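You operate a simulated robot arm through the tools that you are given. There is no shell and no other tool. Be economical: measure what you need, move in short steps, check, and stop when the job is done.

Carry out the task below with a simulated robot arm. There is one attempt and no reset: what you move stays moved.

TASK
Put things in order on the top of the lacquered table. At the end: the brown poster tube (marked "PRINTS") is on the gold brass dish; the brown sash prop stands where the green ribbon tin stood; the green ribbon tin stands where the red felt pad stood; the red felt pad from the top of the lacquered table stands where the brown poster tube stood; whatever was shut is shut again. Leave all else as you found it, and nothing knocked over.

The check looks at the end state, three seconds after you hand in, the way a careful person would. Anything else that was tipped, shoved, dropped, spilled or broken makes it a failure.

THE ROBOT
A 7-joint arm with a two-finger parallel gripper, fixed in place. Base frame: the origin is at the foot of the arm, x ahead of it, y to its left, z up; the work surface is at about z = 720. Units: mm, degrees, N and s.
With the tool pointing down near the work surface it reaches from about 160 to 680 mm from the base axis. Its first joint turns from -66.0 to 66.0 degrees. Payload 2.4 kg.
The tool frame sits at the grasp point between the pads (the TCP): z along the fingers, y along the line on which they close. The tips reach 30 mm beyond it. Largest opening 94 mm; finger width 28, thickness 10; the body of the gripper, 50 by 96 mm, starts 55 mm behind the TCP.
Orientation is told as [roll, pitch, yaw] about the base's x, y, z axes, in that order, counted from this pose: with the fingers straight down and closing along the base's y, the tool's x points along the base's -x, its y along +y and its z along -z.

THE INTERFACE
- The arm moves only by the tool arm_command. Its argument "targets" is a list of rows, each a list of 3 entries, a list of its own where there are three numbers: the finger opening in mm, from 0 to 94, then the shift along the tool's x, y, z in units of 200 mm (1.0 is 200 mm), then the turn, a rotation vector about the tool's x, y, z in units of 180 degrees (1.0 is 180 degrees). In form: [[fingers, [x, y, z], [wx, wy, wz]], ...]. A call has 1 to 12 rows; each row is the pose to reach, as a shift and turn from the pose commanded when the call began, along the tool's axes at that moment. A call with a number of a shift or a turn outside -1 to 1 is refused whole. Rows are played at 5 a second. More than 50 mm and 8.6 degrees between two rows, or a gripper value outside its range, and nothing of the call is played. A pose out of reach is approached as far as the arm can. The call stops where the force on the tool passes 40 N (or 10 N more than at its start, if that is more) or the arm is blocked; 0.2 s more then pass. Each finger travels about 153 mm/s and halts on what it meets, pressing with about 33 N; the grip force reading is that of the motor and also rises with nothing between the fingers. The clock runs only during rows and for 0.2 s after the last one: add rows that repeat a pose to give the fingers time. It gives the time, the measured TCP pose, the force on the tool (base axes), the opening and the grip force at its end, in the units of the frame above (readings bear some noise).
- Cameras (640 x 400 px; columns grow to the right, rows downward): "scene" is fixed at [24.2, 462.6, 1446.9]; the picture's right is [-0.86, -0.50, 0.00], its down [-0.26, 0.45, -0.85] and it looks along [0.43, -0.74, -0.52] (base axes); focal length 367 px, centre (320, 200). "wrist" rides on the gripper at [76, 14, -103] in the tool frame; the picture's right is [-0.18, 0.98, 0.00], its down [-0.75, -0.14, -0.64] and it looks along [-0.63, -0.12, 0.77] (tool axes); focal length 243 px, centre (320, 200).
- grab_frame(camera): a new picture of that camera. No time passes.
- pixel_to_xyz(camera, pixels): for up to 12 pixels [column, row] of the newest picture of that camera ("zoom" is the newest enlarged one), the place [x, y, z] in the base frame of the surface seen there, good to about 2 mm. No time passes.
- zoom(camera, box): a new picture of the part [left, top, right, bottom] of that camera's present view, enlarged. No time passes.
- job_done(): hands the job in; it is judged then, once.

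Keep the steps short. Do not move on a guess: measure, check each grasp and each placing, and mend mistakes. In all there are 80 turns and 34 pictures (those below and enlarged ones count). Leave the gripper open and the arm clear of the work at the hand-in unless told otherwise, and finish with a single line.

The tools are called after "Emit:" as name(argument=value, ...) on one line, values as JSON. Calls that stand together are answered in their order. arm_command: Moves the arm, as the interface text tells. Its arguments: {"type":"object","properties":{"targets":{"type":"array"}},"required":["targets"]} The other tools are called the same way: grab_frame (camera) takes a picture; pixel_to_xyz (camera, pixels) gives the place of the surface under pixels of a picture; zoom (camera, box) takes an enlarged picture of a part of a camera's view; job_done () hands the job in.

At the start:

```text
time: 0.0
tcp_pos: [324.6, -346.4, 1044.9]
tool_rot: [0.0, 0.0, 0.0]
contact_force: [-0.4, 0.5, 0.7]
grip_width: 94.0
finger_force: 0.1
```

scene: 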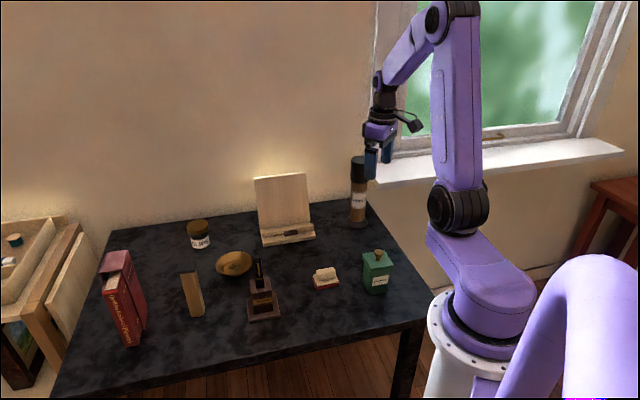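
wrist: 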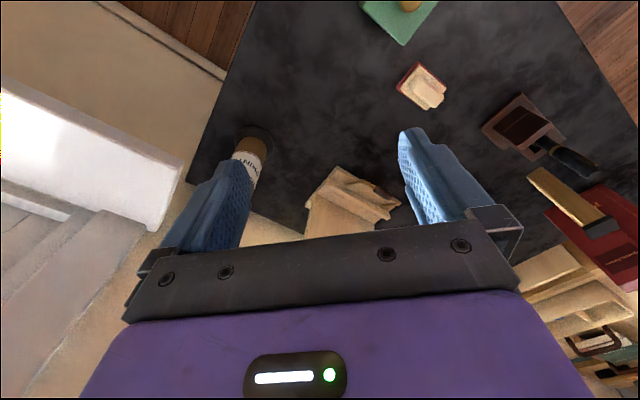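

I see a table with several items; I'll enlarge the table's left and right parts to identify them.

Emit:
zoom(camera="scene", box=[80, 200, 280, 350])

Emit:
zoom(camera="scene", box=[230, 150, 430, 320])

```text
2.67 times, centred on (180, 275) of scene
```

zoom: 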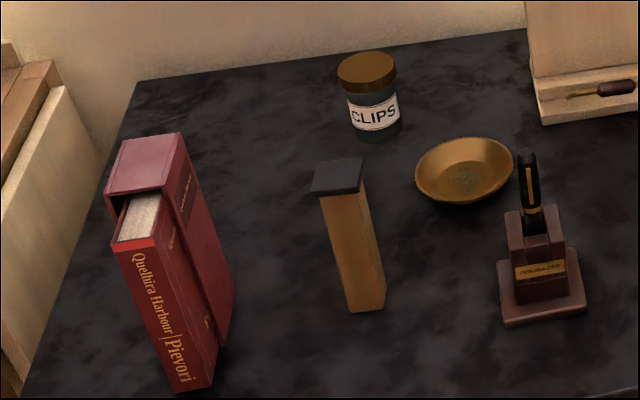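

```text
2.35 times, centred on (330, 235) of scene
```

zoom: 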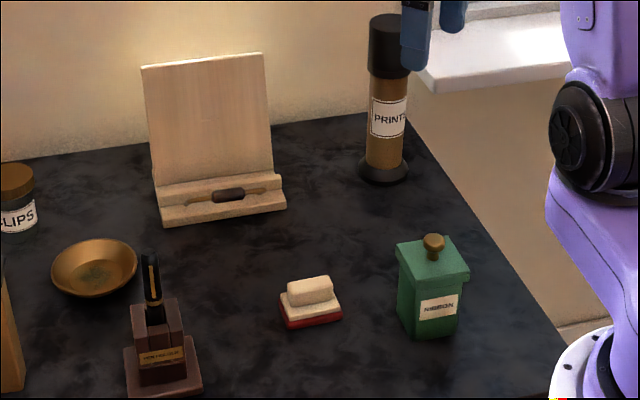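

Tube (388,100 in enlarged), felt pad (310,305), ribbon tin (430,285), dish (93,268). I'll measure points on them in this enlarged picture.

Emit:
pixel_to_xyz(camera="zoom", pixels=[[388, 22], [370, 30], [385, 172], [382, 182], [432, 240], [398, 248], [469, 277], [415, 338], [310, 283], [285, 322], [340, 318], [312, 327]])

Emit:
pixel_to_xyz(camera="scene", pixels=[[234, 263], [216, 264], [252, 260], [233, 277], [235, 251], [187, 267], [181, 273], [195, 272], [194, 260], [191, 317], [204, 314], [262, 318]])

Emit:
zoom(camera="wrist", box=[340, 0, 500, 110])

```text
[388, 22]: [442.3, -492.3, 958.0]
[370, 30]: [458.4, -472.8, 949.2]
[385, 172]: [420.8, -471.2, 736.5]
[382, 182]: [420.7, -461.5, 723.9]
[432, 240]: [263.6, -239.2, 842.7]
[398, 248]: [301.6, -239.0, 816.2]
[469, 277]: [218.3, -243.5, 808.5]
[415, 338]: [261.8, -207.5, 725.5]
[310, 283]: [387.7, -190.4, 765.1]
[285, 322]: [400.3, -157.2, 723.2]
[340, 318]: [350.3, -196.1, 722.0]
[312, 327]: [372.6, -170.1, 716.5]
```

```text
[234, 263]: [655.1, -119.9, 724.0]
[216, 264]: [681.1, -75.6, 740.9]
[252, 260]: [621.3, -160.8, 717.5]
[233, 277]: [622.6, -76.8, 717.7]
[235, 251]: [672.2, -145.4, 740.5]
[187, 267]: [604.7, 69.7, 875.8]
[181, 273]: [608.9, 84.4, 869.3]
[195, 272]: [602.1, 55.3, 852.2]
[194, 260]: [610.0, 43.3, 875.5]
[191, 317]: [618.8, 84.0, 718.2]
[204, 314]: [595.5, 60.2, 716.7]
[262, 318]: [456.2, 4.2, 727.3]
```

```text
3.64 times, centred on (420, 55) of wrist
```

zoom: 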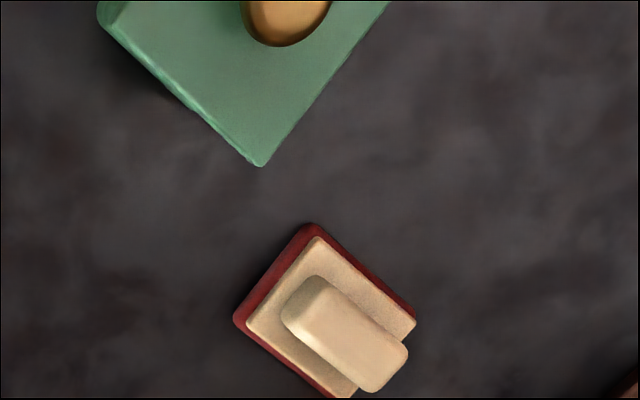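

The pad is a felt block with a handle. Now I'll measure the surroundings: easel, sill edge, wall, pen stand, jar.

Emit:
pixel_to_xyz(camera="scene", pixels=[[255, 180], [305, 176], [264, 245], [314, 236], [330, 180], [374, 184], [400, 176], [258, 260], [197, 222], [340, 205], [365, 203], [371, 165]])

Emit:
pixel_to_xyz(camera="wrist", pixels=[[425, 5], [402, 44], [424, 62], [399, 85], [445, 88], [429, 108], [252, 165], [270, 140], [250, 130], [170, 160], [230, 190], [150, 225]])

```text
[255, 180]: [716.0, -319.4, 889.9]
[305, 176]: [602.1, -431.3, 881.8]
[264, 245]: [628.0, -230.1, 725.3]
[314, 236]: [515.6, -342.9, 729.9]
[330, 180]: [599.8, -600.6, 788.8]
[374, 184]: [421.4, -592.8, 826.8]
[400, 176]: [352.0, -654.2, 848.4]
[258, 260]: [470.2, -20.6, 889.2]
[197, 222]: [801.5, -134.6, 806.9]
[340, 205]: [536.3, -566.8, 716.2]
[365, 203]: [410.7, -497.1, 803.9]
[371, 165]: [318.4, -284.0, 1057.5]
```

```text
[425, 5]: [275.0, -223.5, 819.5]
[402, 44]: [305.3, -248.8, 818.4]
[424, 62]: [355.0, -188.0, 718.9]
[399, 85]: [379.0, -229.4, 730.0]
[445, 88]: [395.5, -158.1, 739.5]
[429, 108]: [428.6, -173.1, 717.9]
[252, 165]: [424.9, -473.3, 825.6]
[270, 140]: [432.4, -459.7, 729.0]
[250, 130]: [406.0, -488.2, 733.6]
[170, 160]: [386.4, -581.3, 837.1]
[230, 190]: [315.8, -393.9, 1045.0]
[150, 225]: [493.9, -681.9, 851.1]
```

Easel top is z≈890, the sill edge is at y≈-585, and the tube is about 240 tall (too tall for a straight-down body grip past its cap). I'll approach it tilted: first yaw by -48° in place at this safe height.

Emit:
arm_command(targets=[[94, [0, 0, 0], [0, 0, 0.0447]], [94, [0, 0, 0], [0, 0, 0.0893]], [94, [0, 0, 0], [0, 0, 0.134]], [94, [0, 0, 0], [0, 0, 0.1787]], [94, [0, 0, 0], [0, 0, 0.2233]], [94, [0, 0, 0], [0, 0, 0.268]], [94, [0, 0, 0], [0, 0, 0.268]]])

```text
time: 1.6
tcp_pos: [324.0, -346.6, 1045.9]
tool_rot: [0.0, 0.0, -48.4]
contact_force: [-0.5, 0.2, 0.2]
grip_width: 93.8
finger_force: 0.0
```

Yaw is right. Now tilt the fingers outward by 62° in place.

Emit:
arm_command(targets=[[94, [0, 0, 0], [0, -0.0431, 0]], [94, [0, 0, 0], [0, -0.0861, 0]], [94, [0, 0, 0], [0, -0.1292, 0]], [94, [0, 0, 0], [0, -0.1722, 0]], [94, [0, 0, 0], [0, -0.2153, 0]], [94, [0, 0, 0], [0, -0.2583, 0]], [94, [0, 0, 0], [0, -0.3014, 0]], [94, [0, 0, 0], [0, -0.3444, 0]], [94, [0, 0, 0], [0, -0.3444, 0]]])

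Emit:
grab_frame(camera="wrist")

Emit:
grab_frame(camera="scene")

```text
time: 3.6
tcp_pos: [363.1, -372.1, 1051.5]
tool_rot: [0.2, -62.7, -48.6]
contact_force: [-0.4, 0.2, -0.6]
grip_width: 94.2
finger_force: 0.1
out of reach, approached as far as the arm can: row 7, 8, 9
```

```text
28 pictures are left
```

wrist: 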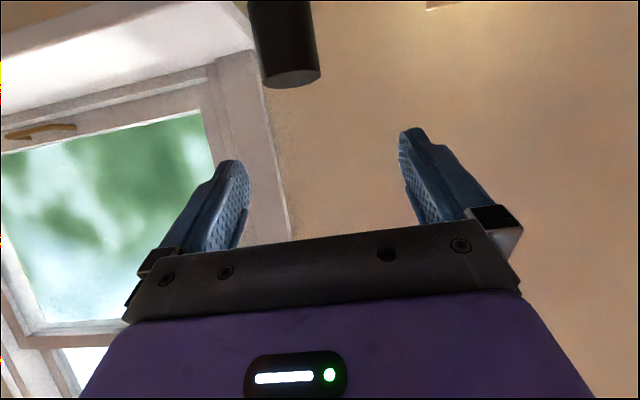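

```text
27 pictures are left
```

scene: 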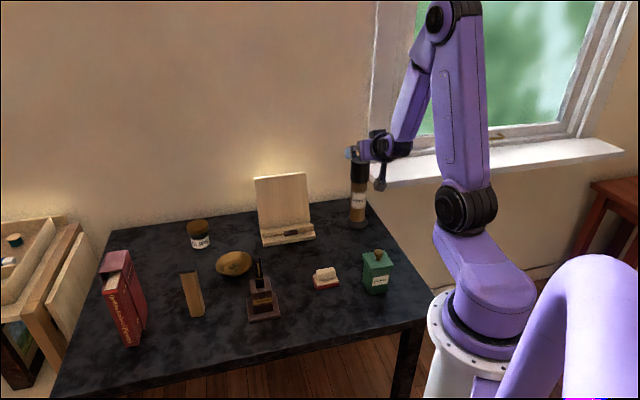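

The inward limit held the TCP at r≈520, fine. Now I measure the tube's cap and body edges accurately.

Emit:
pixel_to_xyz(camera="wrist", pixels=[[292, 78], [268, 80], [316, 72], [285, 50], [285, 10], [255, 20], [312, 15]])

Emit:
zoom(camera="scene", box=[320, 140, 400, 240])

```text
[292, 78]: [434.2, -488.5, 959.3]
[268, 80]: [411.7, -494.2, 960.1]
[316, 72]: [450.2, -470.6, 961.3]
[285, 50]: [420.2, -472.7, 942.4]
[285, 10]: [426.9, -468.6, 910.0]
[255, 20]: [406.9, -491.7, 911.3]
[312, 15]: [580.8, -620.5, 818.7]
```

```text
4.00 times, centred on (360, 190) of scene
```

zoom: 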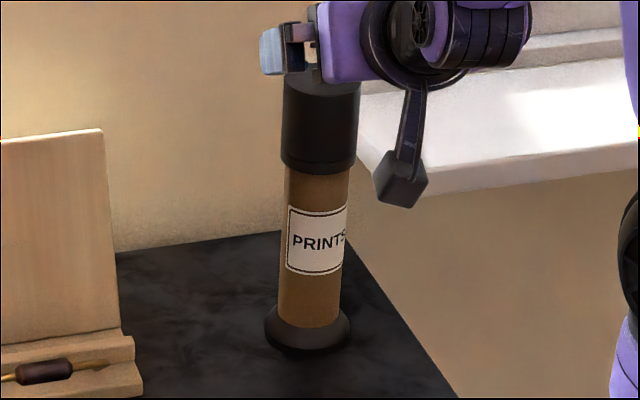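

Emit:
pixel_to_xyz(camera="zoom", pixels=[[320, 150], [318, 190], [318, 240], [310, 310], [308, 348], [290, 300], [338, 300], [318, 160], [318, 172], [268, 330], [348, 330]])

```text
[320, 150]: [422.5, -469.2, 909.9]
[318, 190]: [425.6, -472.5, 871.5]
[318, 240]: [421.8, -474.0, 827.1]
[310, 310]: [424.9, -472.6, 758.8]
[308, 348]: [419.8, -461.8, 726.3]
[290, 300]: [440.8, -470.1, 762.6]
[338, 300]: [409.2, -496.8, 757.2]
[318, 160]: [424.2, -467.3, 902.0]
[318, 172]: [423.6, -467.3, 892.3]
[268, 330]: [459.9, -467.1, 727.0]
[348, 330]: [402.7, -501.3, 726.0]
```

Tube axis is at about (435,-490), body radius 21 between z 740 and 890. A small test shift outward, 45 mm, to see what the commanded pose counts from.

Emit:
arm_command(targets=[[94, [-0.1055, 0, 0.1987], [0, 0, 0]], [94, [-0.1055, 0, 0.1987], [0, 0, 0]]])

```text
time: 4.2
tcp_pos: [352.7, -380.8, 1046.7]
tool_rot: [0.1, -61.9, -48.3]
contact_force: [-0.6, 0.3, 0.0]
grip_width: 94.2
finger_force: 0.2
```

The commanded pose is the ideal one, good. Now descend to the pre-grasp point in front of the tube (r≈540, z≈891).

Emit:
arm_command(targets=[[94, [0.158, -0.014, 0.1135], [0, 0, 0]], [94, [0.315, -0.028, 0.227], [0, 0, 0]], [94, [0.473, -0.041, 0.3405], [0, 0, 0]], [94, [0.6305, -0.055, 0.454], [0, 0, 0]], [94, [0.6305, -0.055, 0.454], [0, 0, 0]]])

Emit:
grab_frame(camera="wrist")

```text
time: 5.4
tcp_pos: [357.4, -401.6, 889.8]
tool_rot: [0.0, -61.9, -48.3]
contact_force: [0.2, 0.1, -0.2]
grip_width: 93.8
finger_force: 0.1
```

```text
25 pictures are left
```

wrist: 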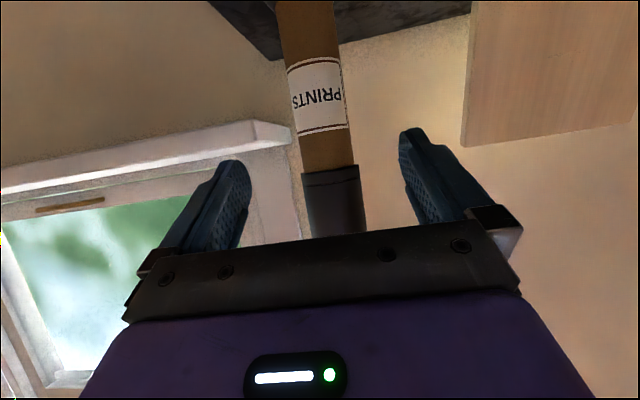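

The tube is between the fingers' lines. Advance 133 mm along the fingers.

Emit:
arm_command(targets=[[94, [0, 0, 0.2], [0, 0, 0]], [94, [0, 0, 0.4], [0, 0, 0]], [94, [0, 0, 0.55], [0, 0, 0]], [94, [0, 0, 0.665], [0, 0, 0]], [94, [0, 0, 0.665], [0, 0, 0]]])

Emit:
grab_frame(camera="wrist")

```text
time: 6.6
tcp_pos: [439.1, -490.8, 829.2]
tool_rot: [0.0, -62.0, -48.3]
contact_force: [0.0, -0.7, -0.1]
grip_width: 93.8
finger_force: 0.1
```

```text
24 pictures are left
```

wrist: 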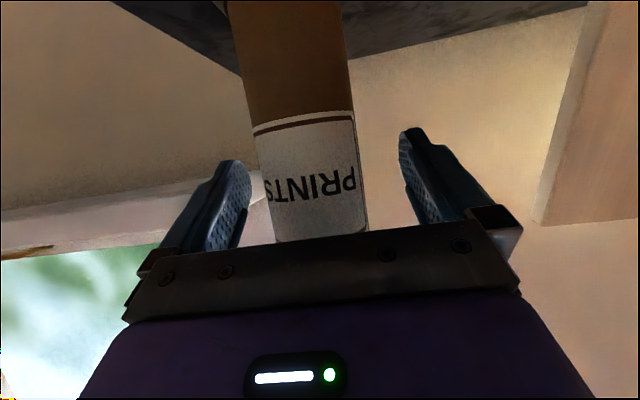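

Well placed. Nudge -2 mm sideways for centring, and close slowly.

Emit:
arm_command(targets=[[80, [0, -0.01, 0], [0, 0, 0]], [65, [0, -0.01, 0], [0, 0, 0]], [54, [0, -0.01, 0], [0, 0, 0]], [48, [0, -0.01, 0], [0, 0, 0]], [44, [0, -0.01, 0], [0, 0, 0]], [40, [0, -0.01, 0], [0, 0, 0]], [30, [0, -0.01, 0], [0, 0, 0]], [20, [0, -0.01, 0], [0, 0, 0]], [20, [0, -0.01, 0], [0, 0, 0]]])

```text
time: 8.6
tcp_pos: [436.4, -491.7, 828.9]
tool_rot: [0.1, -61.9, -48.4]
contact_force: [-0.7, -0.6, 1.8]
grip_width: 55.4
finger_force: 33.0
```

Gripped at 55 mm with 33 N. Lift 40 mm straight up and check.

Emit:
arm_command(targets=[[20, [-0.0442, -0.01, -0.0234], [0, 0, 0]], [20, [-0.0883, -0.01, -0.0469], [0, 0, 0]], [20, [-0.1766, -0.01, -0.0938], [0, 0, 0]], [20, [-0.1766, -0.01, -0.0938], [0, 0, 0]]])

Emit:
zoom(camera="scene", box=[300, 100, 460, 240])

```text
time: 9.6
tcp_pos: [436.1, -490.8, 869.7]
tool_rot: [0.0, -61.9, -48.3]
contact_force: [0.5, -0.1, -0.6]
grip_width: 55.3
finger_force: 33.0
```

```text
2.86 times, centred on (380, 170) of scene
```

zoom: 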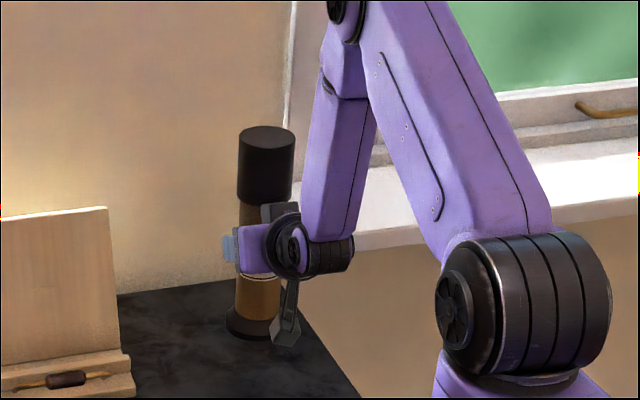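

Lifted cleanly. Before carrying, I'll measure the dish profile closely.

Emit:
zoom(camera="scene", box=[202, 240, 266, 280])

Emit:
pixel_to_xyz(camera="zoom", pixels=[[150, 220], [200, 220], [250, 220], [300, 220], [350, 220], [400, 220], [450, 220], [320, 130], [320, 170], [320, 260], [320, 300], [320, 330]])

```text
10.00 times, centred on (234, 260) of scene
```

zoom: 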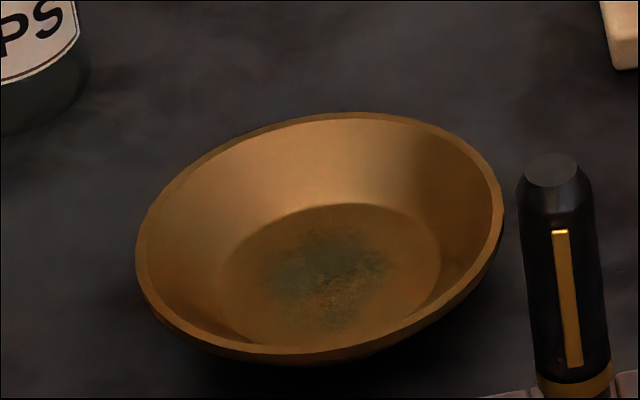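

```text
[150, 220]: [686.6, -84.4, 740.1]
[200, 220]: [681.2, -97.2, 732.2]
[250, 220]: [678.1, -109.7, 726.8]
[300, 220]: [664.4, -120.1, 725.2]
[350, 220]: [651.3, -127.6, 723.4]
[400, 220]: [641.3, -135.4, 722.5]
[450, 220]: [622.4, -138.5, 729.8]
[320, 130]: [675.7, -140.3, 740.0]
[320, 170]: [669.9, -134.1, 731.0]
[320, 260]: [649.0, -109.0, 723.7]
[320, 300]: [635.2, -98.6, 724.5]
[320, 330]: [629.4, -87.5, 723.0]
```

The dish floor is flat at z≈723.5, rim z≈741, centre about (645.5,-115). Raise the tube 90 mm and draw it in to r≈560.

Emit:
arm_command(targets=[[20, [-0.1, 0, -0.053], [0, 0, 0]], [20, [-0.25, 0, -0.133], [0, 0, 0]], [20, [-0.3973, 0, -0.211], [0, 0, 0]], [20, [-0.34, 0, -0.317], [0, 0, 0]], [20, [-0.285, 0, -0.423], [0, 0, 0]], [20, [-0.227, 0, -0.531], [0, 0, 0]], [20, [-0.17, 0, -0.6395], [0, 0, 0]], [20, [-0.17, 0, -0.6395], [0, 0, 0]]])

```text
time: 11.4
tcp_pos: [371.9, -419.7, 957.6]
tool_rot: [-0.1, -61.9, -48.2]
contact_force: [0.0, -1.0, -1.5]
grip_width: 55.4
finger_force: 33.2
```

Now swing along an arc at r≈560 towards the dish while turning the tool yaw toward 0 — first part.

Emit:
arm_command(targets=[[20, [0.003, 0.199, -0.0055], [-0.0263, 0, -0.014]], [20, [0.0125, 0.397, -0.0234], [-0.0525, 0, -0.0281]], [20, [0.0285, 0.593, -0.0534], [-0.0788, 0, -0.0421]], [20, [0.051, 0.786, -0.096], [-0.105, 0, -0.0561]], [20, [0.08, 0.975, -0.1505], [-0.1313, 0, -0.0702]], [20, [0.08, 0.975, -0.1505], [-0.1313, 0, -0.0702]]])

```text
time: 12.8
tcp_pos: [492.9, -260.7, 956.3]
tool_rot: [-0.1, -62.0, -21.3]
contact_force: [-0.6, 0.8, -0.7]
grip_width: 55.3
finger_force: 33.3
```

Second part of the swing, ending at about (552,-115) with yaw 0.

Emit:
arm_command(targets=[[20, [-0.001, 0.157, 0.002], [-0.0209, 0, -0.0111]], [20, [-0.002, 0.314, 0.004], [-0.0418, 0, -0.0222]], [20, [-0.003, 0.472, 0.006], [-0.0627, 0, -0.0334]], [20, [-0.004, 0.629, 0.008], [-0.0836, 0, -0.0445]], [20, [-0.005, 0.786, 0.009], [-0.1045, 0, -0.0556]], [20, [-0.005, 0.786, 0.009], [-0.1045, 0, -0.0556]]])

Emit:
grab_frame(camera="scene")

```text
time: 14.2
tcp_pos: [553.2, -118.8, 958.3]
tool_rot: [-0.2, -62.0, 0.0]
contact_force: [0.3, 0.0, -0.7]
grip_width: 55.3
finger_force: 33.2
```

```text
21 pictures are left
```

scene: 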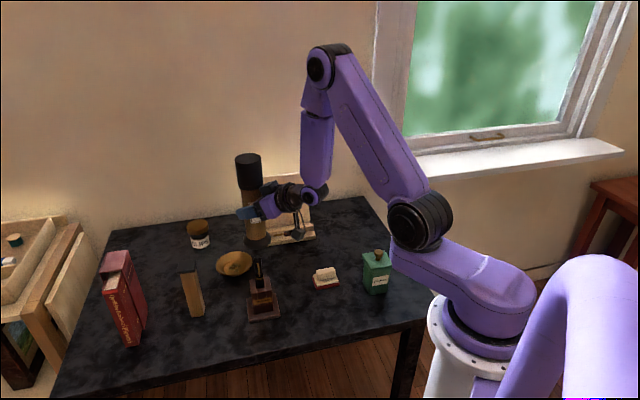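

Carrying well. I'll measure the tube's flange and cap in this picture.

Emit:
zoom(camera="scene", box=[216, 145, 312, 285])

Emit:
pixel_to_xyz(camera="scene", pixels=[[257, 248], [257, 243], [246, 240], [268, 240], [248, 165], [248, 156], [236, 165], [259, 165]])

```text
2.86 times, centred on (264, 215) of scene
```

zoom: 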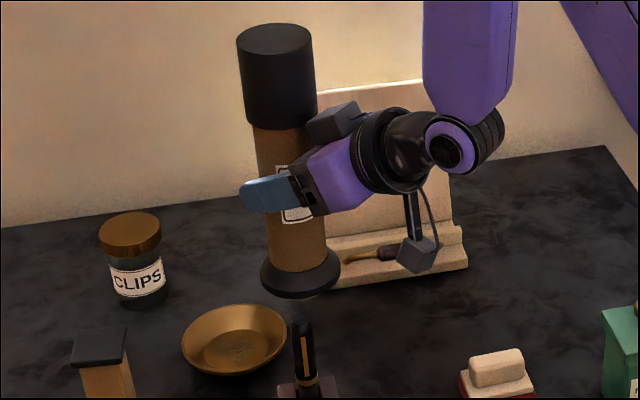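

```text
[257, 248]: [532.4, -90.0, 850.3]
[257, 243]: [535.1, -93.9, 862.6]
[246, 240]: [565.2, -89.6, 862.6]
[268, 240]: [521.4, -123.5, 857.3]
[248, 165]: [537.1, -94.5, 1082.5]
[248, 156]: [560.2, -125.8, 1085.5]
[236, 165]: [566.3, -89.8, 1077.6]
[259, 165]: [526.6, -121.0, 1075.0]
```

The tube hangs vertical, axis ~4 mm ahead of the TCP. Move it over the dish and lower to just above the rim.

Emit:
arm_command(targets=[[20, [-0.103, 0.005, 0.194], [0, 0, 0]], [20, [-0.206, 0.01, 0.3885], [0, 0, 0]], [20, [-0.03, 0.01, 0.4825], [0, 0, 0]], [20, [0.147, 0.01, 0.576], [0, 0, 0]], [20, [0.235, 0.01, 0.623], [0, 0, 0]], [20, [0.235, 0.01, 0.623], [0, 0, 0]]])

Emit:
zoom(camera="scene", box=[170, 160, 330, 290])

```text
time: 15.6
tcp_pos: [642.7, -121.0, 856.9]
tool_rot: [-0.1, -62.0, 0.0]
contact_force: [0.4, 0.1, -1.4]
grip_width: 55.2
finger_force: 33.2
```

```text
3.08 times, centred on (250, 225) of scene
```

zoom: 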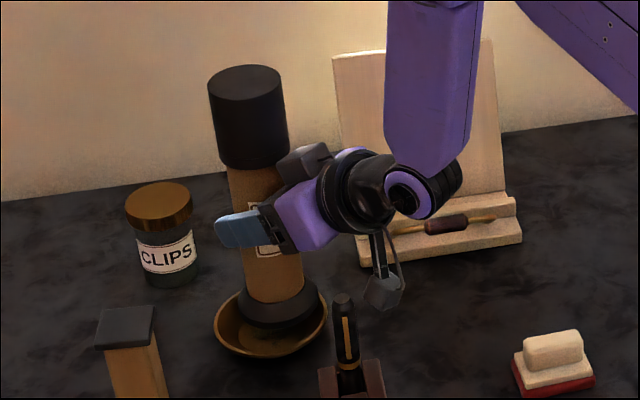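

Emit:
pixel_to_xyz(camera="zoom", pixels=[[283, 323], [283, 312], [250, 120], [265, 290], [243, 316], [322, 304], [248, 72], [260, 353], [219, 320], [250, 352]])

```text
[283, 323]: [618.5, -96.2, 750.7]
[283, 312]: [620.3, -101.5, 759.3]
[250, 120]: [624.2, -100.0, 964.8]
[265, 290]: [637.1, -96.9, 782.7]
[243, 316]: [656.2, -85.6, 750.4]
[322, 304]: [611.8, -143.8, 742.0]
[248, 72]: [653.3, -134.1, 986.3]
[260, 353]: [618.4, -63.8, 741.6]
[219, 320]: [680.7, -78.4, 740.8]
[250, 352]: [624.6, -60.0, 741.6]
```

The tube is over the dish, but I want the centring exact; enlarge the flange/dish area.

Emit:
zoom(camera="scene", box=[205, 242, 269, 282])

Emit:
pixel_to_xyz(camera="zoom", pixels=[[110, 262], [125, 310], [170, 340], [240, 352], [330, 340], [400, 305], [450, 260], [470, 210], [190, 215], [240, 235], [330, 245], [420, 235]])

```text
10.00 times, centred on (237, 262) of scene
```

zoom: 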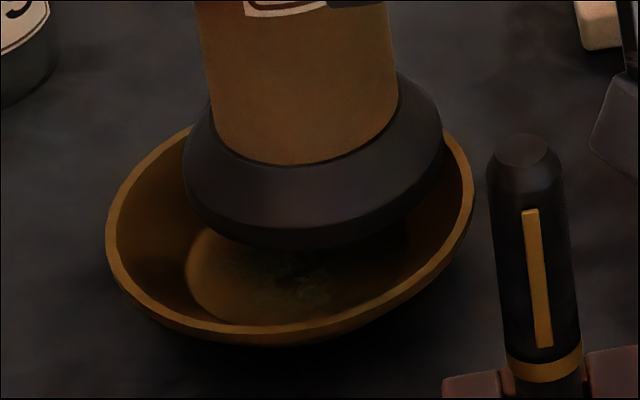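

```text
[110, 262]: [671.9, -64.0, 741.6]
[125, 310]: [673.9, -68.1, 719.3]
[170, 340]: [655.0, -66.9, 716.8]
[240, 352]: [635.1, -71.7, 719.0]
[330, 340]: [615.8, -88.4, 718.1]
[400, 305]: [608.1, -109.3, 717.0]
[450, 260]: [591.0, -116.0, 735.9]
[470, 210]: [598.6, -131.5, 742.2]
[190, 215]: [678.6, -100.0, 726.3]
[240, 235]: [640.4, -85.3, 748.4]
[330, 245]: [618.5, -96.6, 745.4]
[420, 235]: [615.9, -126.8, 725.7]
```

The flange sits too far by about (-4,+11) mm from centred. Shift by that and lower 14 mm.

Emit:
arm_command(targets=[[20, [0.0094, 0.055, -0.0177], [0, 0, 0]], [20, [0.0404, 0.055, -0.0012], [0, 0, 0]], [20, [0.0714, 0.055, 0.0153], [0, 0, 0]], [20, [0.0714, 0.055, 0.0153], [0, 0, 0]]])

Emit:
zoom(camera="scene", box=[205, 242, 269, 282])

```text
time: 16.6
tcp_pos: [636.4, -107.3, 844.1]
tool_rot: [-0.1, -62.0, 0.0]
contact_force: [0.2, 0.2, -2.5]
grip_width: 55.1
finger_force: 32.5
```

```text
10.00 times, centred on (237, 262) of scene
```

zoom: 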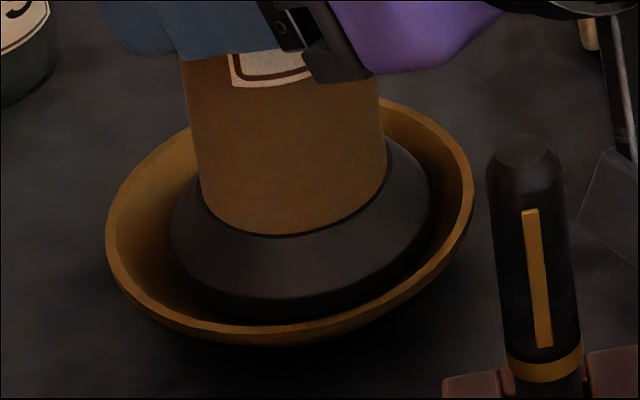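

Centred now. Lower gently 6 mm and read the force.

Emit:
arm_command(targets=[[20, [0.0132, 0, 0.007], [0, 0, 0]], [20, [0.0265, 0, 0.0141], [0, 0, 0]], [20, [0.0265, 0, 0.0141], [0, 0, 0]]])

```text
time: 17.4
tcp_pos: [637.4, -107.4, 840.2]
tool_rot: [-0.2, -62.2, 0.2]
contact_force: [4.0, 2.1, 5.5]
grip_width: 55.1
finger_force: 33.3
```

Contact on one side wall; reaction pushes toward +x,+y. Ease +2,+1 mm and lower 2 more.

Emit:
arm_command(targets=[[20, [-0.005, 0.005, 0.009], [0, 0, 0]], [20, [-0.005, 0.005, 0.009], [0, 0, 0]], [20, [0.0038, 0.005, 0.0137], [0, 0, 0]], [20, [0.0038, 0.005, 0.0137], [0, 0, 0]]])

```text
time: 18.4
tcp_pos: [638.1, -106.5, 838.6]
tool_rot: [-0.3, -62.1, -0.1]
contact_force: [-0.6, -0.8, 13.1]
grip_width: 55.1
finger_force: 33.6
```

Seated evenly (13 N straight up). Ease 1 mm up to unload, then open slowly.

Emit:
arm_command(targets=[[20, [-0.0044, 0, -0.0023], [0, 0, 0]], [54, [-0.0044, 0, -0.0023], [0, 0, 0]], [58, [-0.0044, 0, -0.0023], [0, 0, 0]], [64, [-0.0044, 0, -0.0023], [0, 0, 0]], [80, [-0.0044, 0, -0.0023], [0, 0, 0]], [94, [-0.0044, 0, -0.0023], [0, 0, 0]], [94, [-0.0044, 0, -0.0023], [0, 0, 0]]])

Emit:
zoom(camera="scene", box=[170, 160, 330, 290])

```text
time: 20.0
tcp_pos: [637.5, -105.9, 838.8]
tool_rot: [-0.1, -61.9, -0.1]
contact_force: [-0.5, 0.6, -0.8]
grip_width: 94.2
finger_force: 0.0
```

```text
3.08 times, centred on (250, 225) of scene
```

zoom: 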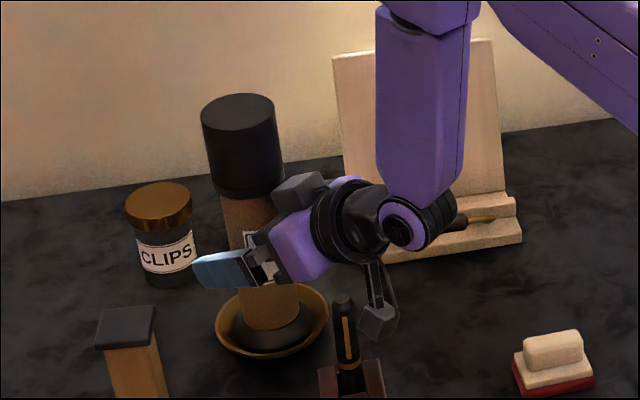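

Tube stands upright in the dish, released. Back out along the fingers 120 mm, then rise 130 mm.

Emit:
arm_command(targets=[[94, [0, 0, -0.1], [0, 0, 0]], [94, [0, 0, -0.25], [0, 0, 0]], [94, [0, 0, -0.42], [0, 0, 0]], [94, [0, 0, -0.6], [0, 0, 0]], [94, [-0.19, 0, -0.702], [0, 0, 0]], [94, [-0.38, 0, -0.803], [0, 0, 0]], [94, [-0.574, 0, -0.905], [0, 0, 0]], [94, [-0.574, 0, -0.905], [0, 0, 0]]])

```text
time: 21.8
tcp_pos: [531.5, -104.5, 1025.0]
tool_rot: [0.0, -61.9, -0.1]
contact_force: [0.2, -0.1, -0.1]
grip_width: 93.9
finger_force: 0.1
```

Now bring the tool back to straight down, and enlarge the pad and tin for measuring.

Emit:
arm_command(targets=[[94, [0, 0, 0], [0, 0.0431, 0]], [94, [0, 0, 0], [0, 0.0861, 0]], [94, [0, 0, 0], [0, 0.1292, 0]], [94, [0, 0, 0], [0, 0.1722, 0]], [94, [0, 0, 0], [0, 0.2153, 0]], [94, [0, 0, 0], [0, 0.2583, 0]], [94, [0, 0, 0], [0, 0.3014, 0]], [94, [0, 0, 0], [0, 0.3444, 0]], [94, [0, 0, 0], [0, 0.3444, 0]]])

Emit:
zoom(camera="scene", box=[302, 240, 398, 300])

Emit:
pixel_to_xyz(camera="zoom", pixels=[[110, 206], [185, 194], [112, 235], [190, 220], [95, 275], [238, 250], [75, 250], [220, 225], [150, 180], [85, 240]])

```text
time: 23.8
tcp_pos: [532.9, -107.1, 1023.1]
tool_rot: [0.0, 0.1, -0.1]
contact_force: [-0.9, -0.2, 0.2]
grip_width: 94.0
finger_force: 0.1
out of reach, approached as far as the arm can: row 4, 5
```

```text
6.67 times, centred on (350, 270) of scene
```

zoom: 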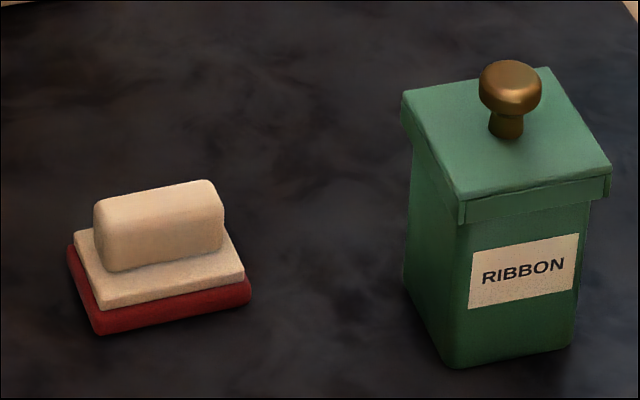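

```text
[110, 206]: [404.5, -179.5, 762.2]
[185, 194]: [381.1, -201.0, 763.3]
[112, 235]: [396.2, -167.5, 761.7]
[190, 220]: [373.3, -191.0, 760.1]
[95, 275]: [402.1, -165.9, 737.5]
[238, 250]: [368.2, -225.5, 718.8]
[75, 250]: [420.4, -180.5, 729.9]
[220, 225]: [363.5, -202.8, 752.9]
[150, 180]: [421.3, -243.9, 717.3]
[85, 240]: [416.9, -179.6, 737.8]
```

Emit:
pixel_to_xyz(camera="zoom", pixels=[[100, 330], [246, 296], [100, 260], [216, 240], [212, 188], [406, 98], [460, 195], [606, 168], [543, 72], [455, 365], [572, 345], [465, 230]])

Emit:
pixel_to_xyz(camera="zoom", pixels=[[508, 75], [510, 100], [590, 195], [585, 215], [407, 280], [445, 230], [460, 218], [465, 240], [520, 225], [520, 200]])

```text
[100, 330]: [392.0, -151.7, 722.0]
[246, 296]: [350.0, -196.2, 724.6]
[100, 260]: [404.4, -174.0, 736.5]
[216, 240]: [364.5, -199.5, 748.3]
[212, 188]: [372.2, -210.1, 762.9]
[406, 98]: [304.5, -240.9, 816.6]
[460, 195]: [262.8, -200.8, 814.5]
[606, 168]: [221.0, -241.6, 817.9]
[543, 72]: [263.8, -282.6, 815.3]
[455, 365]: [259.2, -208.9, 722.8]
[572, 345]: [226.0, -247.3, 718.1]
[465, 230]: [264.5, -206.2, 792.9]
```

```text
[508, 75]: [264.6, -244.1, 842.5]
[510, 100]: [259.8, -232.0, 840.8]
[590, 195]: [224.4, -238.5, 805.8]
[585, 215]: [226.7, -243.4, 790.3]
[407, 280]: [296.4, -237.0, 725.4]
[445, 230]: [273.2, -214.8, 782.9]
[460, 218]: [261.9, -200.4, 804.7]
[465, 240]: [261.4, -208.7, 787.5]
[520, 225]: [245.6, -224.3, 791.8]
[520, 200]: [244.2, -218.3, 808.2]
```

Pad centre ≈ (386,-188), long axis ≈45°, handle top 763. Move above it at z≈900, with yaw 45 so the fingers close across the handle.

Emit:
arm_command(targets=[[94, [0.1225, -0.0675, 0.1025], [0, 0, -0.0417]], [94, [0.245, -0.135, 0.205], [0, 0, -0.0833]], [94, [0.3675, -0.2025, 0.3075], [0, 0, -0.125]], [94, [0.49, -0.27, 0.41], [0, 0, -0.1667]], [94, [0.6125, -0.3375, 0.5125], [0, 0, -0.2083]], [94, [0.735, -0.405, 0.615], [0, 0, -0.25]], [94, [0.735, -0.405, 0.615], [0, 0, -0.25]]])

Emit:
grab_frame(camera="wrist")

```text
time: 25.4
tcp_pos: [384.6, -188.3, 899.6]
tool_rot: [0.0, 0.1, 44.8]
contact_force: [-0.2, 0.5, -0.3]
grip_width: 94.2
finger_force: 0.1
```

```text
14 pictures are left
```

wrist: 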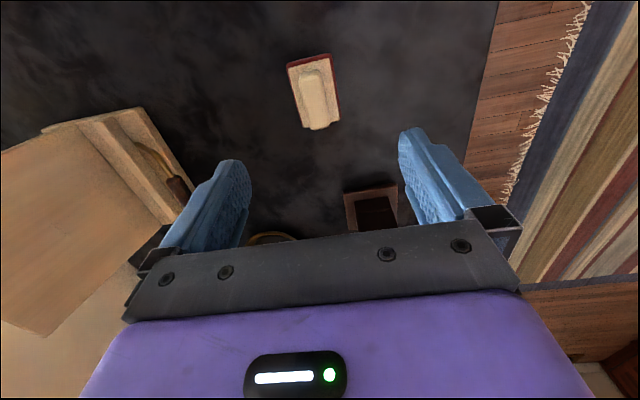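

Pad appears aligned. Check handle and pad points from above.

Emit:
pixel_to_xyz(camera="wrist", pixels=[[303, 76], [329, 73], [308, 125], [337, 120], [313, 80], [320, 110], [290, 65], [300, 125]])

```text
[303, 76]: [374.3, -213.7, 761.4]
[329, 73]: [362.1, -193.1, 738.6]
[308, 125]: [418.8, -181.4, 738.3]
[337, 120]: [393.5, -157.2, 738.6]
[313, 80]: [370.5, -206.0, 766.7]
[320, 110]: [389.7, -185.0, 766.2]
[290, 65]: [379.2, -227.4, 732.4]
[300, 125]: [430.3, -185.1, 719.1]
```

Centre confirmed. Descend to TCP z≈774 with fingers at 60 mm.

Emit:
arm_command(targets=[[80, [0, 0, 0.2], [0, 0, 0]], [60, [0, 0, 0.4], [0, 0, 0]], [60, [0, 0, 0.55], [0, 0, 0]], [60, [0, 0, 0.63], [0, 0, 0]], [40, [0, 0, 0.63], [0, 0, 0]], [28, [0, 0, 0.63], [0, 0, 0]], [20, [0, 0, 0.63], [0, 0, 0]], [12, [0, 0, 0.63], [0, 0, 0]], [5, [0, 0, 0.63], [0, 0, 0]], [5, [0, 0, 0.63], [0, 0, 0]]])

```text
time: 27.6
tcp_pos: [383.1, -187.1, 774.2]
tool_rot: [0.0, 0.2, 44.7]
contact_force: [0.1, 0.1, -1.2]
grip_width: 21.1
finger_force: 33.1
```

Gripped the handle at 21 mm. Lift 100 mm, then go halfway toward the tube's former place.

Emit:
arm_command(targets=[[5, [0, 0, -0.1], [0, 0, 0]], [5, [0, 0, -0.3], [0, 0, 0]], [5, [0, 0, -0.5], [0, 0, 0]], [5, [0.112, -0.158, -0.5], [0, 0, 0]], [5, [0.223, -0.316, -0.5], [0, 0, 0]], [5, [0.335, -0.474, -0.5], [0, 0, 0]], [5, [0.4465, -0.632, -0.5], [0, 0, 0]], [5, [0.4465, -0.632, -0.5], [0, 0, 0]]])

Emit:
grab_frame(camera="scene")

```text
time: 29.4
tcp_pos: [414.2, -340.3, 875.5]
tool_rot: [0.0, 0.2, 44.8]
contact_force: [-0.6, 0.9, -1.3]
grip_width: 20.7
finger_force: 32.8
```

```text
13 pictures are left
```

scene: 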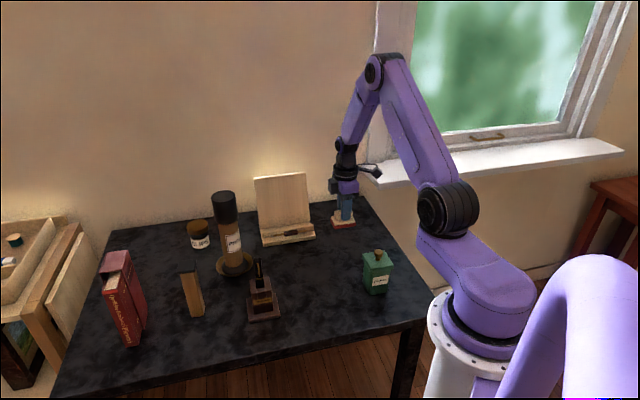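

Pad is carried level. Continue to above the tube's place and lower to 4 mm above rest.

Emit:
arm_command(targets=[[5, [0.114, -0.155, 0], [0, 0, 0]], [5, [0.228, -0.31, 0], [0, 0, 0]], [5, [0.341, -0.465, 0], [0, 0, 0]], [5, [0.455, -0.62, 0], [0, 0, 0]], [5, [0.455, -0.62, 0.2], [0, 0, 0]], [5, [0.455, -0.62, 0.4], [0, 0, 0]], [5, [0.455, -0.62, 0.48], [0, 0, 0]], [5, [0.455, -0.62, 0.48], [0, 0, 0]]])

```text
time: 31.2
tcp_pos: [433.5, -492.7, 779.4]
tool_rot: [0.0, 0.2, 44.8]
contact_force: [0.5, 0.6, -0.9]
grip_width: 20.9
finger_force: 33.0
```

Lower the last 5 mm with a 2 mm correction.

Emit:
arm_command(targets=[[5, [-0.007, -0.007, 0.012], [0, 0, 0]], [5, [-0.007, -0.007, 0.024], [0, 0, 0]], [5, [-0.007, -0.007, 0.024], [0, 0, 0]]])

```text
time: 32.0
tcp_pos: [434.0, -492.8, 775.1]
tool_rot: [0.0, 0.2, 45.0]
contact_force: [0.1, -0.3, -1.8]
grip_width: 21.0
finger_force: 33.2
```

Not quite touching yet (no upward force); lower another 1.5 mm.

Emit:
arm_command(targets=[[5, [0, 0, 0.004], [0, 0, 0]], [5, [0, 0, 0.008], [0, 0, 0]], [5, [0, 0, 0.008], [0, 0, 0]]])

```text
time: 32.8
tcp_pos: [436.1, -492.5, 773.5]
tool_rot: [-0.1, 0.1, 44.8]
contact_force: [-6.1, 1.9, 17.3]
grip_width: 21.0
finger_force: 33.1
```

Touching (17 N). Ease up 0.6 mm, open, and rise.

Emit:
arm_command(targets=[[5, [0, 0, 0.005], [0, 0, 0]], [24, [0, 0, 0.005], [0, 0, 0]], [32, [0, 0, 0.005], [0, 0, 0]], [50, [0, 0, 0.005], [0, 0, 0]], [60, [0, 0, 0.005], [0, 0, 0]], [60, [0, 0, -0.1], [0, 0, 0]], [60, [0, 0, -0.3], [0, 0, 0]], [60, [0, 0, -0.5], [0, 0, 0]], [60, [0, 0, -0.7], [0, 0, 0]], [60, [0, 0, -0.7], [0, 0, 0]]])

```text
time: 35.0
tcp_pos: [431.4, -492.2, 913.5]
tool_rot: [0.0, 0.2, 44.8]
contact_force: [-0.1, 0.5, -0.3]
grip_width: 59.9
finger_force: 0.2
```

Now head to above the ribbon tin; first half.

Emit:
arm_command(targets=[[94, [-0.036, 0.185, 0], [0, 0, 0]], [94, [-0.072, 0.37, 0], [0, 0, 0]], [94, [-0.109, 0.555, 0], [0, 0, 0]], [94, [-0.145, 0.74, 0], [0, 0, 0]], [94, [-0.145, 0.74, 0], [0, 0, 0]]])

Emit:
zoom(camera="scene", box=[280, 170, 420, 310])

```text
time: 36.2
tcp_pos: [350.3, -369.2, 912.7]
tool_rot: [-0.1, 0.1, 44.8]
contact_force: [-0.3, 0.4, -1.0]
grip_width: 94.0
finger_force: 0.1
```

```text
2.86 times, centred on (350, 240) of scene
```

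zoom: 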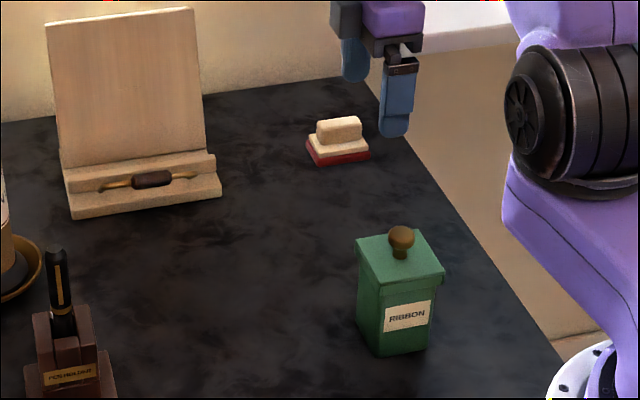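

Pad stands flat at the tube's old place. Check its position in this picture.

Emit:
pixel_to_xyz(camera="zoom", pixels=[[320, 163], [368, 154], [308, 140], [338, 122], [322, 135], [358, 130]])

```text
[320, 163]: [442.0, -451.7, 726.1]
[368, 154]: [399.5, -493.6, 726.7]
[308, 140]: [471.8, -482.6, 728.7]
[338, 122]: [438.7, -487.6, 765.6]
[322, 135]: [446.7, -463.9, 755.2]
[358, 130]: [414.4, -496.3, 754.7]
```

Pad centre ≈ (435.5,-488), good. Continue over the tin.

Emit:
arm_command(targets=[[94, [-0.036, 0.19, 0], [0, 0, 0]], [94, [-0.072, 0.38, 0], [0, 0, 0]], [94, [-0.108, 0.57, 0], [0, 0, 0]], [94, [-0.143, 0.76, 0], [0, 0, 0]], [94, [-0.143, 0.76, 0], [0, 0, 0]]])

Emit:
grab_frame(camera="wrist")

```text
time: 37.4
tcp_pos: [267.4, -239.4, 912.6]
tool_rot: [0.0, 0.1, 44.9]
contact_force: [-0.3, -0.3, 0.8]
grip_width: 93.9
finger_force: 0.1
```

```text
11 pictures are left
```

wrist: 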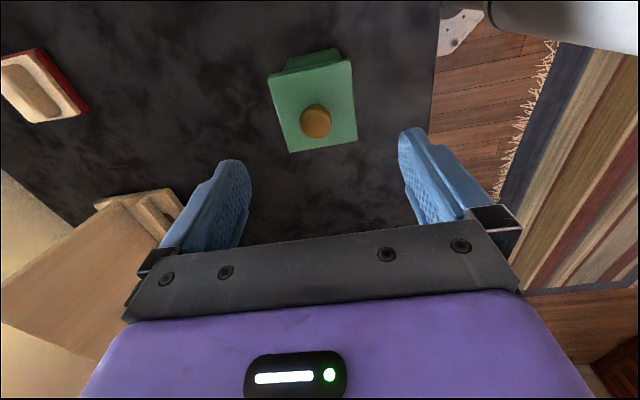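

Emit:
pixel_to_xyz(camera="wrist", pixels=[[272, 79], [350, 62], [355, 138], [291, 150], [316, 115], [300, 60]])

```text
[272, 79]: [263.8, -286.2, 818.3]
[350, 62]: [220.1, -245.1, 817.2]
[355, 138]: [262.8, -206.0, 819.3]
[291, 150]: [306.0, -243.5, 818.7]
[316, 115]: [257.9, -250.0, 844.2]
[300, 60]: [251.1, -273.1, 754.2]
```

Tin centre ≈ (263,-243), well between the fingers. Descend to TCP z≈800 (palm clears the knob by ~12 mm) and close slowly.

Emit:
arm_command(targets=[[94, [0.028, 0, 0.2], [0, 0, 0]], [94, [0.028, 0, 0.4], [0, 0, 0]], [94, [0.028, 0, 0.5], [0, 0, 0]], [94, [0.028, 0, 0.563], [0, 0, 0]], [80, [0.028, 0, 0.563], [0, 0, 0]], [68, [0.028, 0, 0.563], [0, 0, 0]], [62, [0.028, 0, 0.563], [0, 0, 0]], [58, [0.028, 0, 0.563], [0, 0, 0]], [54, [0.028, 0, 0.563], [0, 0, 0]], [48, [0.028, 0, 0.563], [0, 0, 0]], [48, [0.028, 0, 0.563], [0, 0, 0]]])

```text
time: 39.8
tcp_pos: [259.9, -244.3, 800.0]
tool_rot: [0.0, 0.1, 44.9]
contact_force: [-0.3, -0.3, -1.0]
grip_width: 66.7
finger_force: 33.0
```

Gripped at 66.7 mm. Test: lift just 6 mm and look whether body comes with the lid.

Emit:
arm_command(targets=[[48, [0, 0, -0.01], [0, 0, 0]], [48, [0, 0, -0.02], [0, 0, 0]], [48, [0, 0, -0.03], [0, 0, 0]], [48, [0, 0, -0.03], [0, 0, 0]]])

Emit:
zoom(camera="scene", box=[325, 225, 421, 305])

```text
time: 40.8
tcp_pos: [260.3, -242.0, 806.2]
tool_rot: [-0.1, 0.2, 44.8]
contact_force: [0.0, 0.2, -1.8]
grip_width: 66.6
finger_force: 32.7
```

```text
5.00 times, centred on (373, 265) of scene
```

zoom: 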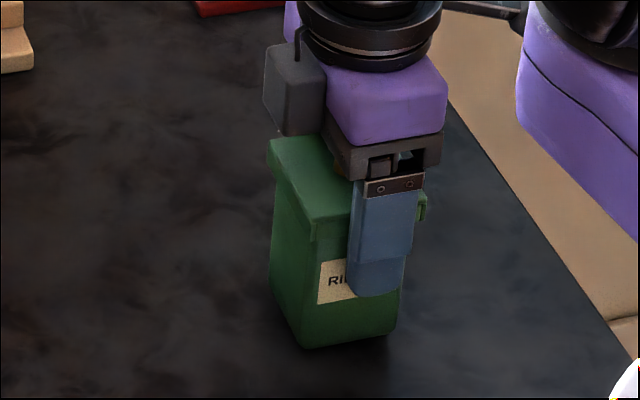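

Emit:
pixel_to_xyz(camera="zoom", pixels=[[303, 345], [303, 340], [300, 325], [312, 222], [272, 142], [310, 232], [308, 245], [340, 200], [300, 180]])

```text
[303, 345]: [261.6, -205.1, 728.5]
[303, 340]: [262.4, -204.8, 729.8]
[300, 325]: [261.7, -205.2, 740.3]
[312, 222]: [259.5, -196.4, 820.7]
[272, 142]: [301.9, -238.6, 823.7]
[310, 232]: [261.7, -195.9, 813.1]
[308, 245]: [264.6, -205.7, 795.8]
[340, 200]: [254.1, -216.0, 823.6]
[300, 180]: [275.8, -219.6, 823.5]
```

The body seems to have come up with the lid (bottom corner z≈727). Lift 25 mm more and confirm.

Emit:
arm_command(targets=[[48, [0, 0, -0.04], [0, 0, 0]], [48, [0, 0, -0.08], [0, 0, 0]], [48, [0, 0, -0.125], [0, 0, 0]], [48, [0, 0, -0.125], [0, 0, 0]]])

Emit:
zoom(camera="scene", box=[325, 225, 421, 305])

```text
time: 41.8
tcp_pos: [262.5, -241.2, 831.3]
tool_rot: [0.0, 0.2, 44.7]
contact_force: [0.3, 0.8, -1.4]
grip_width: 66.7
finger_force: 33.3
```

```text
5.00 times, centred on (373, 265) of scene
```

zoom: 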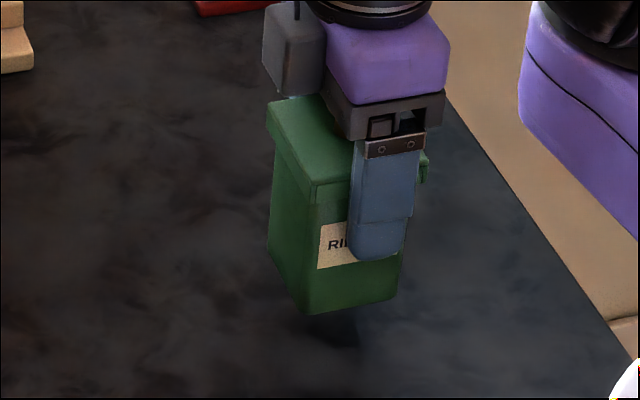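

Whole tin is lifted. Carry it to the pad's former place (386,-188) and lower to 3 mm above rest.

Emit:
arm_command(targets=[[48, [-0.158, -0.062, 0], [0, 0, 0]], [48, [-0.316, -0.125, 0], [0, 0, 0]], [48, [-0.473, -0.187, 0], [0, 0, 0]], [48, [-0.631, -0.249, 0], [0, 0, 0]], [48, [-0.631, -0.249, 0.07], [0, 0, 0]], [48, [-0.631, -0.249, 0.14], [0, 0, 0]], [48, [-0.631, -0.249, 0.14], [0, 0, 0]]])

```text
time: 43.4
tcp_pos: [385.3, -188.6, 804.8]
tool_rot: [0.1, 0.1, 44.8]
contact_force: [0.2, -0.8, -1.8]
grip_width: 66.8
finger_force: 32.9
```

Lower 3.5 mm, in small steps.

Emit:
arm_command(targets=[[48, [0, 0, 0.01], [0, 0, 0]], [48, [0, 0, 0.018], [0, 0, 0]], [48, [0, 0, 0.018], [0, 0, 0]]])

```text
time: 44.2
tcp_pos: [384.8, -187.1, 800.5]
tool_rot: [0.0, 0.1, 44.9]
contact_force: [0.1, -0.1, -1.9]
grip_width: 66.7
finger_force: 33.1
```

Emit:
arm_command(targets=[[48, [0, 0, 0.004], [0, 0, 0]], [48, [0, 0, 0.007], [0, 0, 0]], [48, [0, 0, 0.007], [0, 0, 0]]])

```text
time: 45.0
tcp_pos: [386.7, -188.4, 799.0]
tool_rot: [-0.1, 0.1, 44.9]
contact_force: [-2.2, -2.1, 23.2]
grip_width: 66.6
finger_force: 33.1
```

Resting on the table (23 N). Ease 0.6 mm up, open, and rise straight up.

Emit:
arm_command(targets=[[48, [0, 0, -0.003], [0, 0, 0]], [68, [0, 0, -0.003], [0, 0, 0]], [75, [0, 0, -0.003], [0, 0, 0]], [85, [0, 0, -0.003], [0, 0, 0]], [94, [0, 0, -0.003], [0, 0, 0]], [94, [0, 0, -0.003], [0, 0, 0]], [94, [0, 0, -0.15], [0, 0, 0]], [94, [0, 0, -0.35], [0, 0, 0]], [94, [0, 0, -0.55], [0, 0, 0]], [94, [0, 0, -0.75], [0, 0, 0]], [94, [0, 0, -0.95], [0, 0, 0]], [94, [0, 0, -0.95], [0, 0, 0]]])

Emit:
grab_frame(camera="scene")

```text
time: 47.6
tcp_pos: [382.9, -189.8, 984.6]
tool_rot: [0.0, 0.1, 44.9]
contact_force: [0.1, 0.7, -0.6]
grip_width: 94.1
finger_force: 0.0
```

```text
8 pictures are left
```

scene: 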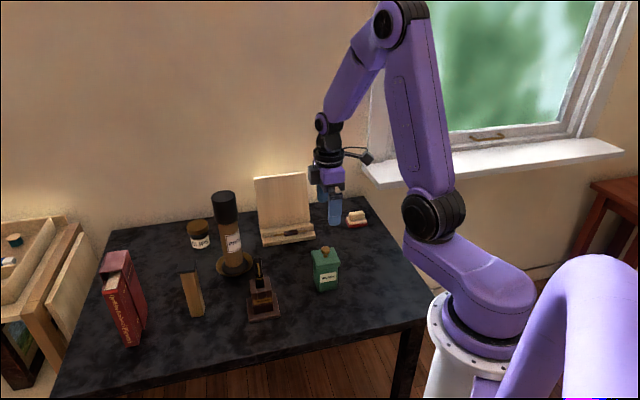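

Tin is in place and intact. Now enlarge and measure the sash prop.

Emit:
zoom(camera="scene", box=[160, 255, 240, 325])

Emit:
pixel_to_xyz(camera="zoom", pixels=[[150, 130], [215, 128], [235, 90], [170, 92], [193, 110], [165, 155], [215, 155], [195, 155], [240, 345], [255, 330], [200, 350], [285, 335]])

```text
5.71 times, centred on (200, 290) of scene
```

zoom: 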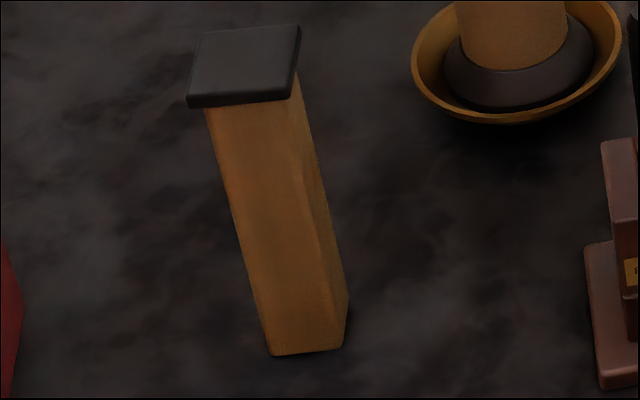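

```text
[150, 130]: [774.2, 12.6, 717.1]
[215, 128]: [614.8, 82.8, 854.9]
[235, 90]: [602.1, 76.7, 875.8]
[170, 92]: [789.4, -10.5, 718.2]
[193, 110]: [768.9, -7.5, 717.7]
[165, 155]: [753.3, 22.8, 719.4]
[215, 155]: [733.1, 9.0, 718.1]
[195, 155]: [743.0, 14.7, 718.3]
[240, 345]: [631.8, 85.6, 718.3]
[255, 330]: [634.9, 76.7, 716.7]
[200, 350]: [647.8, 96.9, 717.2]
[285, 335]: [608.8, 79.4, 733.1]
```

Emit:
pixel_to_xyz(camera="zoom", pixels=[[192, 92], [286, 90], [297, 29], [205, 36], [245, 60], [215, 125], [285, 120], [274, 350], [336, 346], [345, 318], [300, 200], [308, 160]])

```text
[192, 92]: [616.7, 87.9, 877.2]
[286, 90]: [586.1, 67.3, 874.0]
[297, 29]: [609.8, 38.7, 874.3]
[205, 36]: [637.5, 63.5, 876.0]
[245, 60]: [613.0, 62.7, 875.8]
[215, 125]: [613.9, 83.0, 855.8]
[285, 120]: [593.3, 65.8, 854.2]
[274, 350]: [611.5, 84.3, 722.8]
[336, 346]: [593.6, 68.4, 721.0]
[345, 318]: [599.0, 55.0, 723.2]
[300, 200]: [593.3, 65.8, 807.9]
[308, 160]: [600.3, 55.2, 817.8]
```

Prop: cap centre (612.5,64), top z 876, turned ≈40°. Travel at z 985 toward it, first half, turning yaw to 40.

Emit:
arm_command(targets=[[94, [-0.213, 0.011, 0], [0, 0, 0.007]], [94, [-0.427, 0.022, 0], [0, 0, 0.014]], [94, [-0.64, 0.033, 0], [0, 0, 0.021]], [94, [-0.853, 0.044, 0], [0, 0, 0.027]], [94, [-0.853, 0.044, 0], [0, 0, 0.027]]])

```text
time: 48.8
tcp_pos: [501.6, -60.8, 987.7]
tool_rot: [0.0, 0.1, 39.9]
contact_force: [-0.1, -0.1, 0.4]
grip_width: 93.9
finger_force: 0.0
```

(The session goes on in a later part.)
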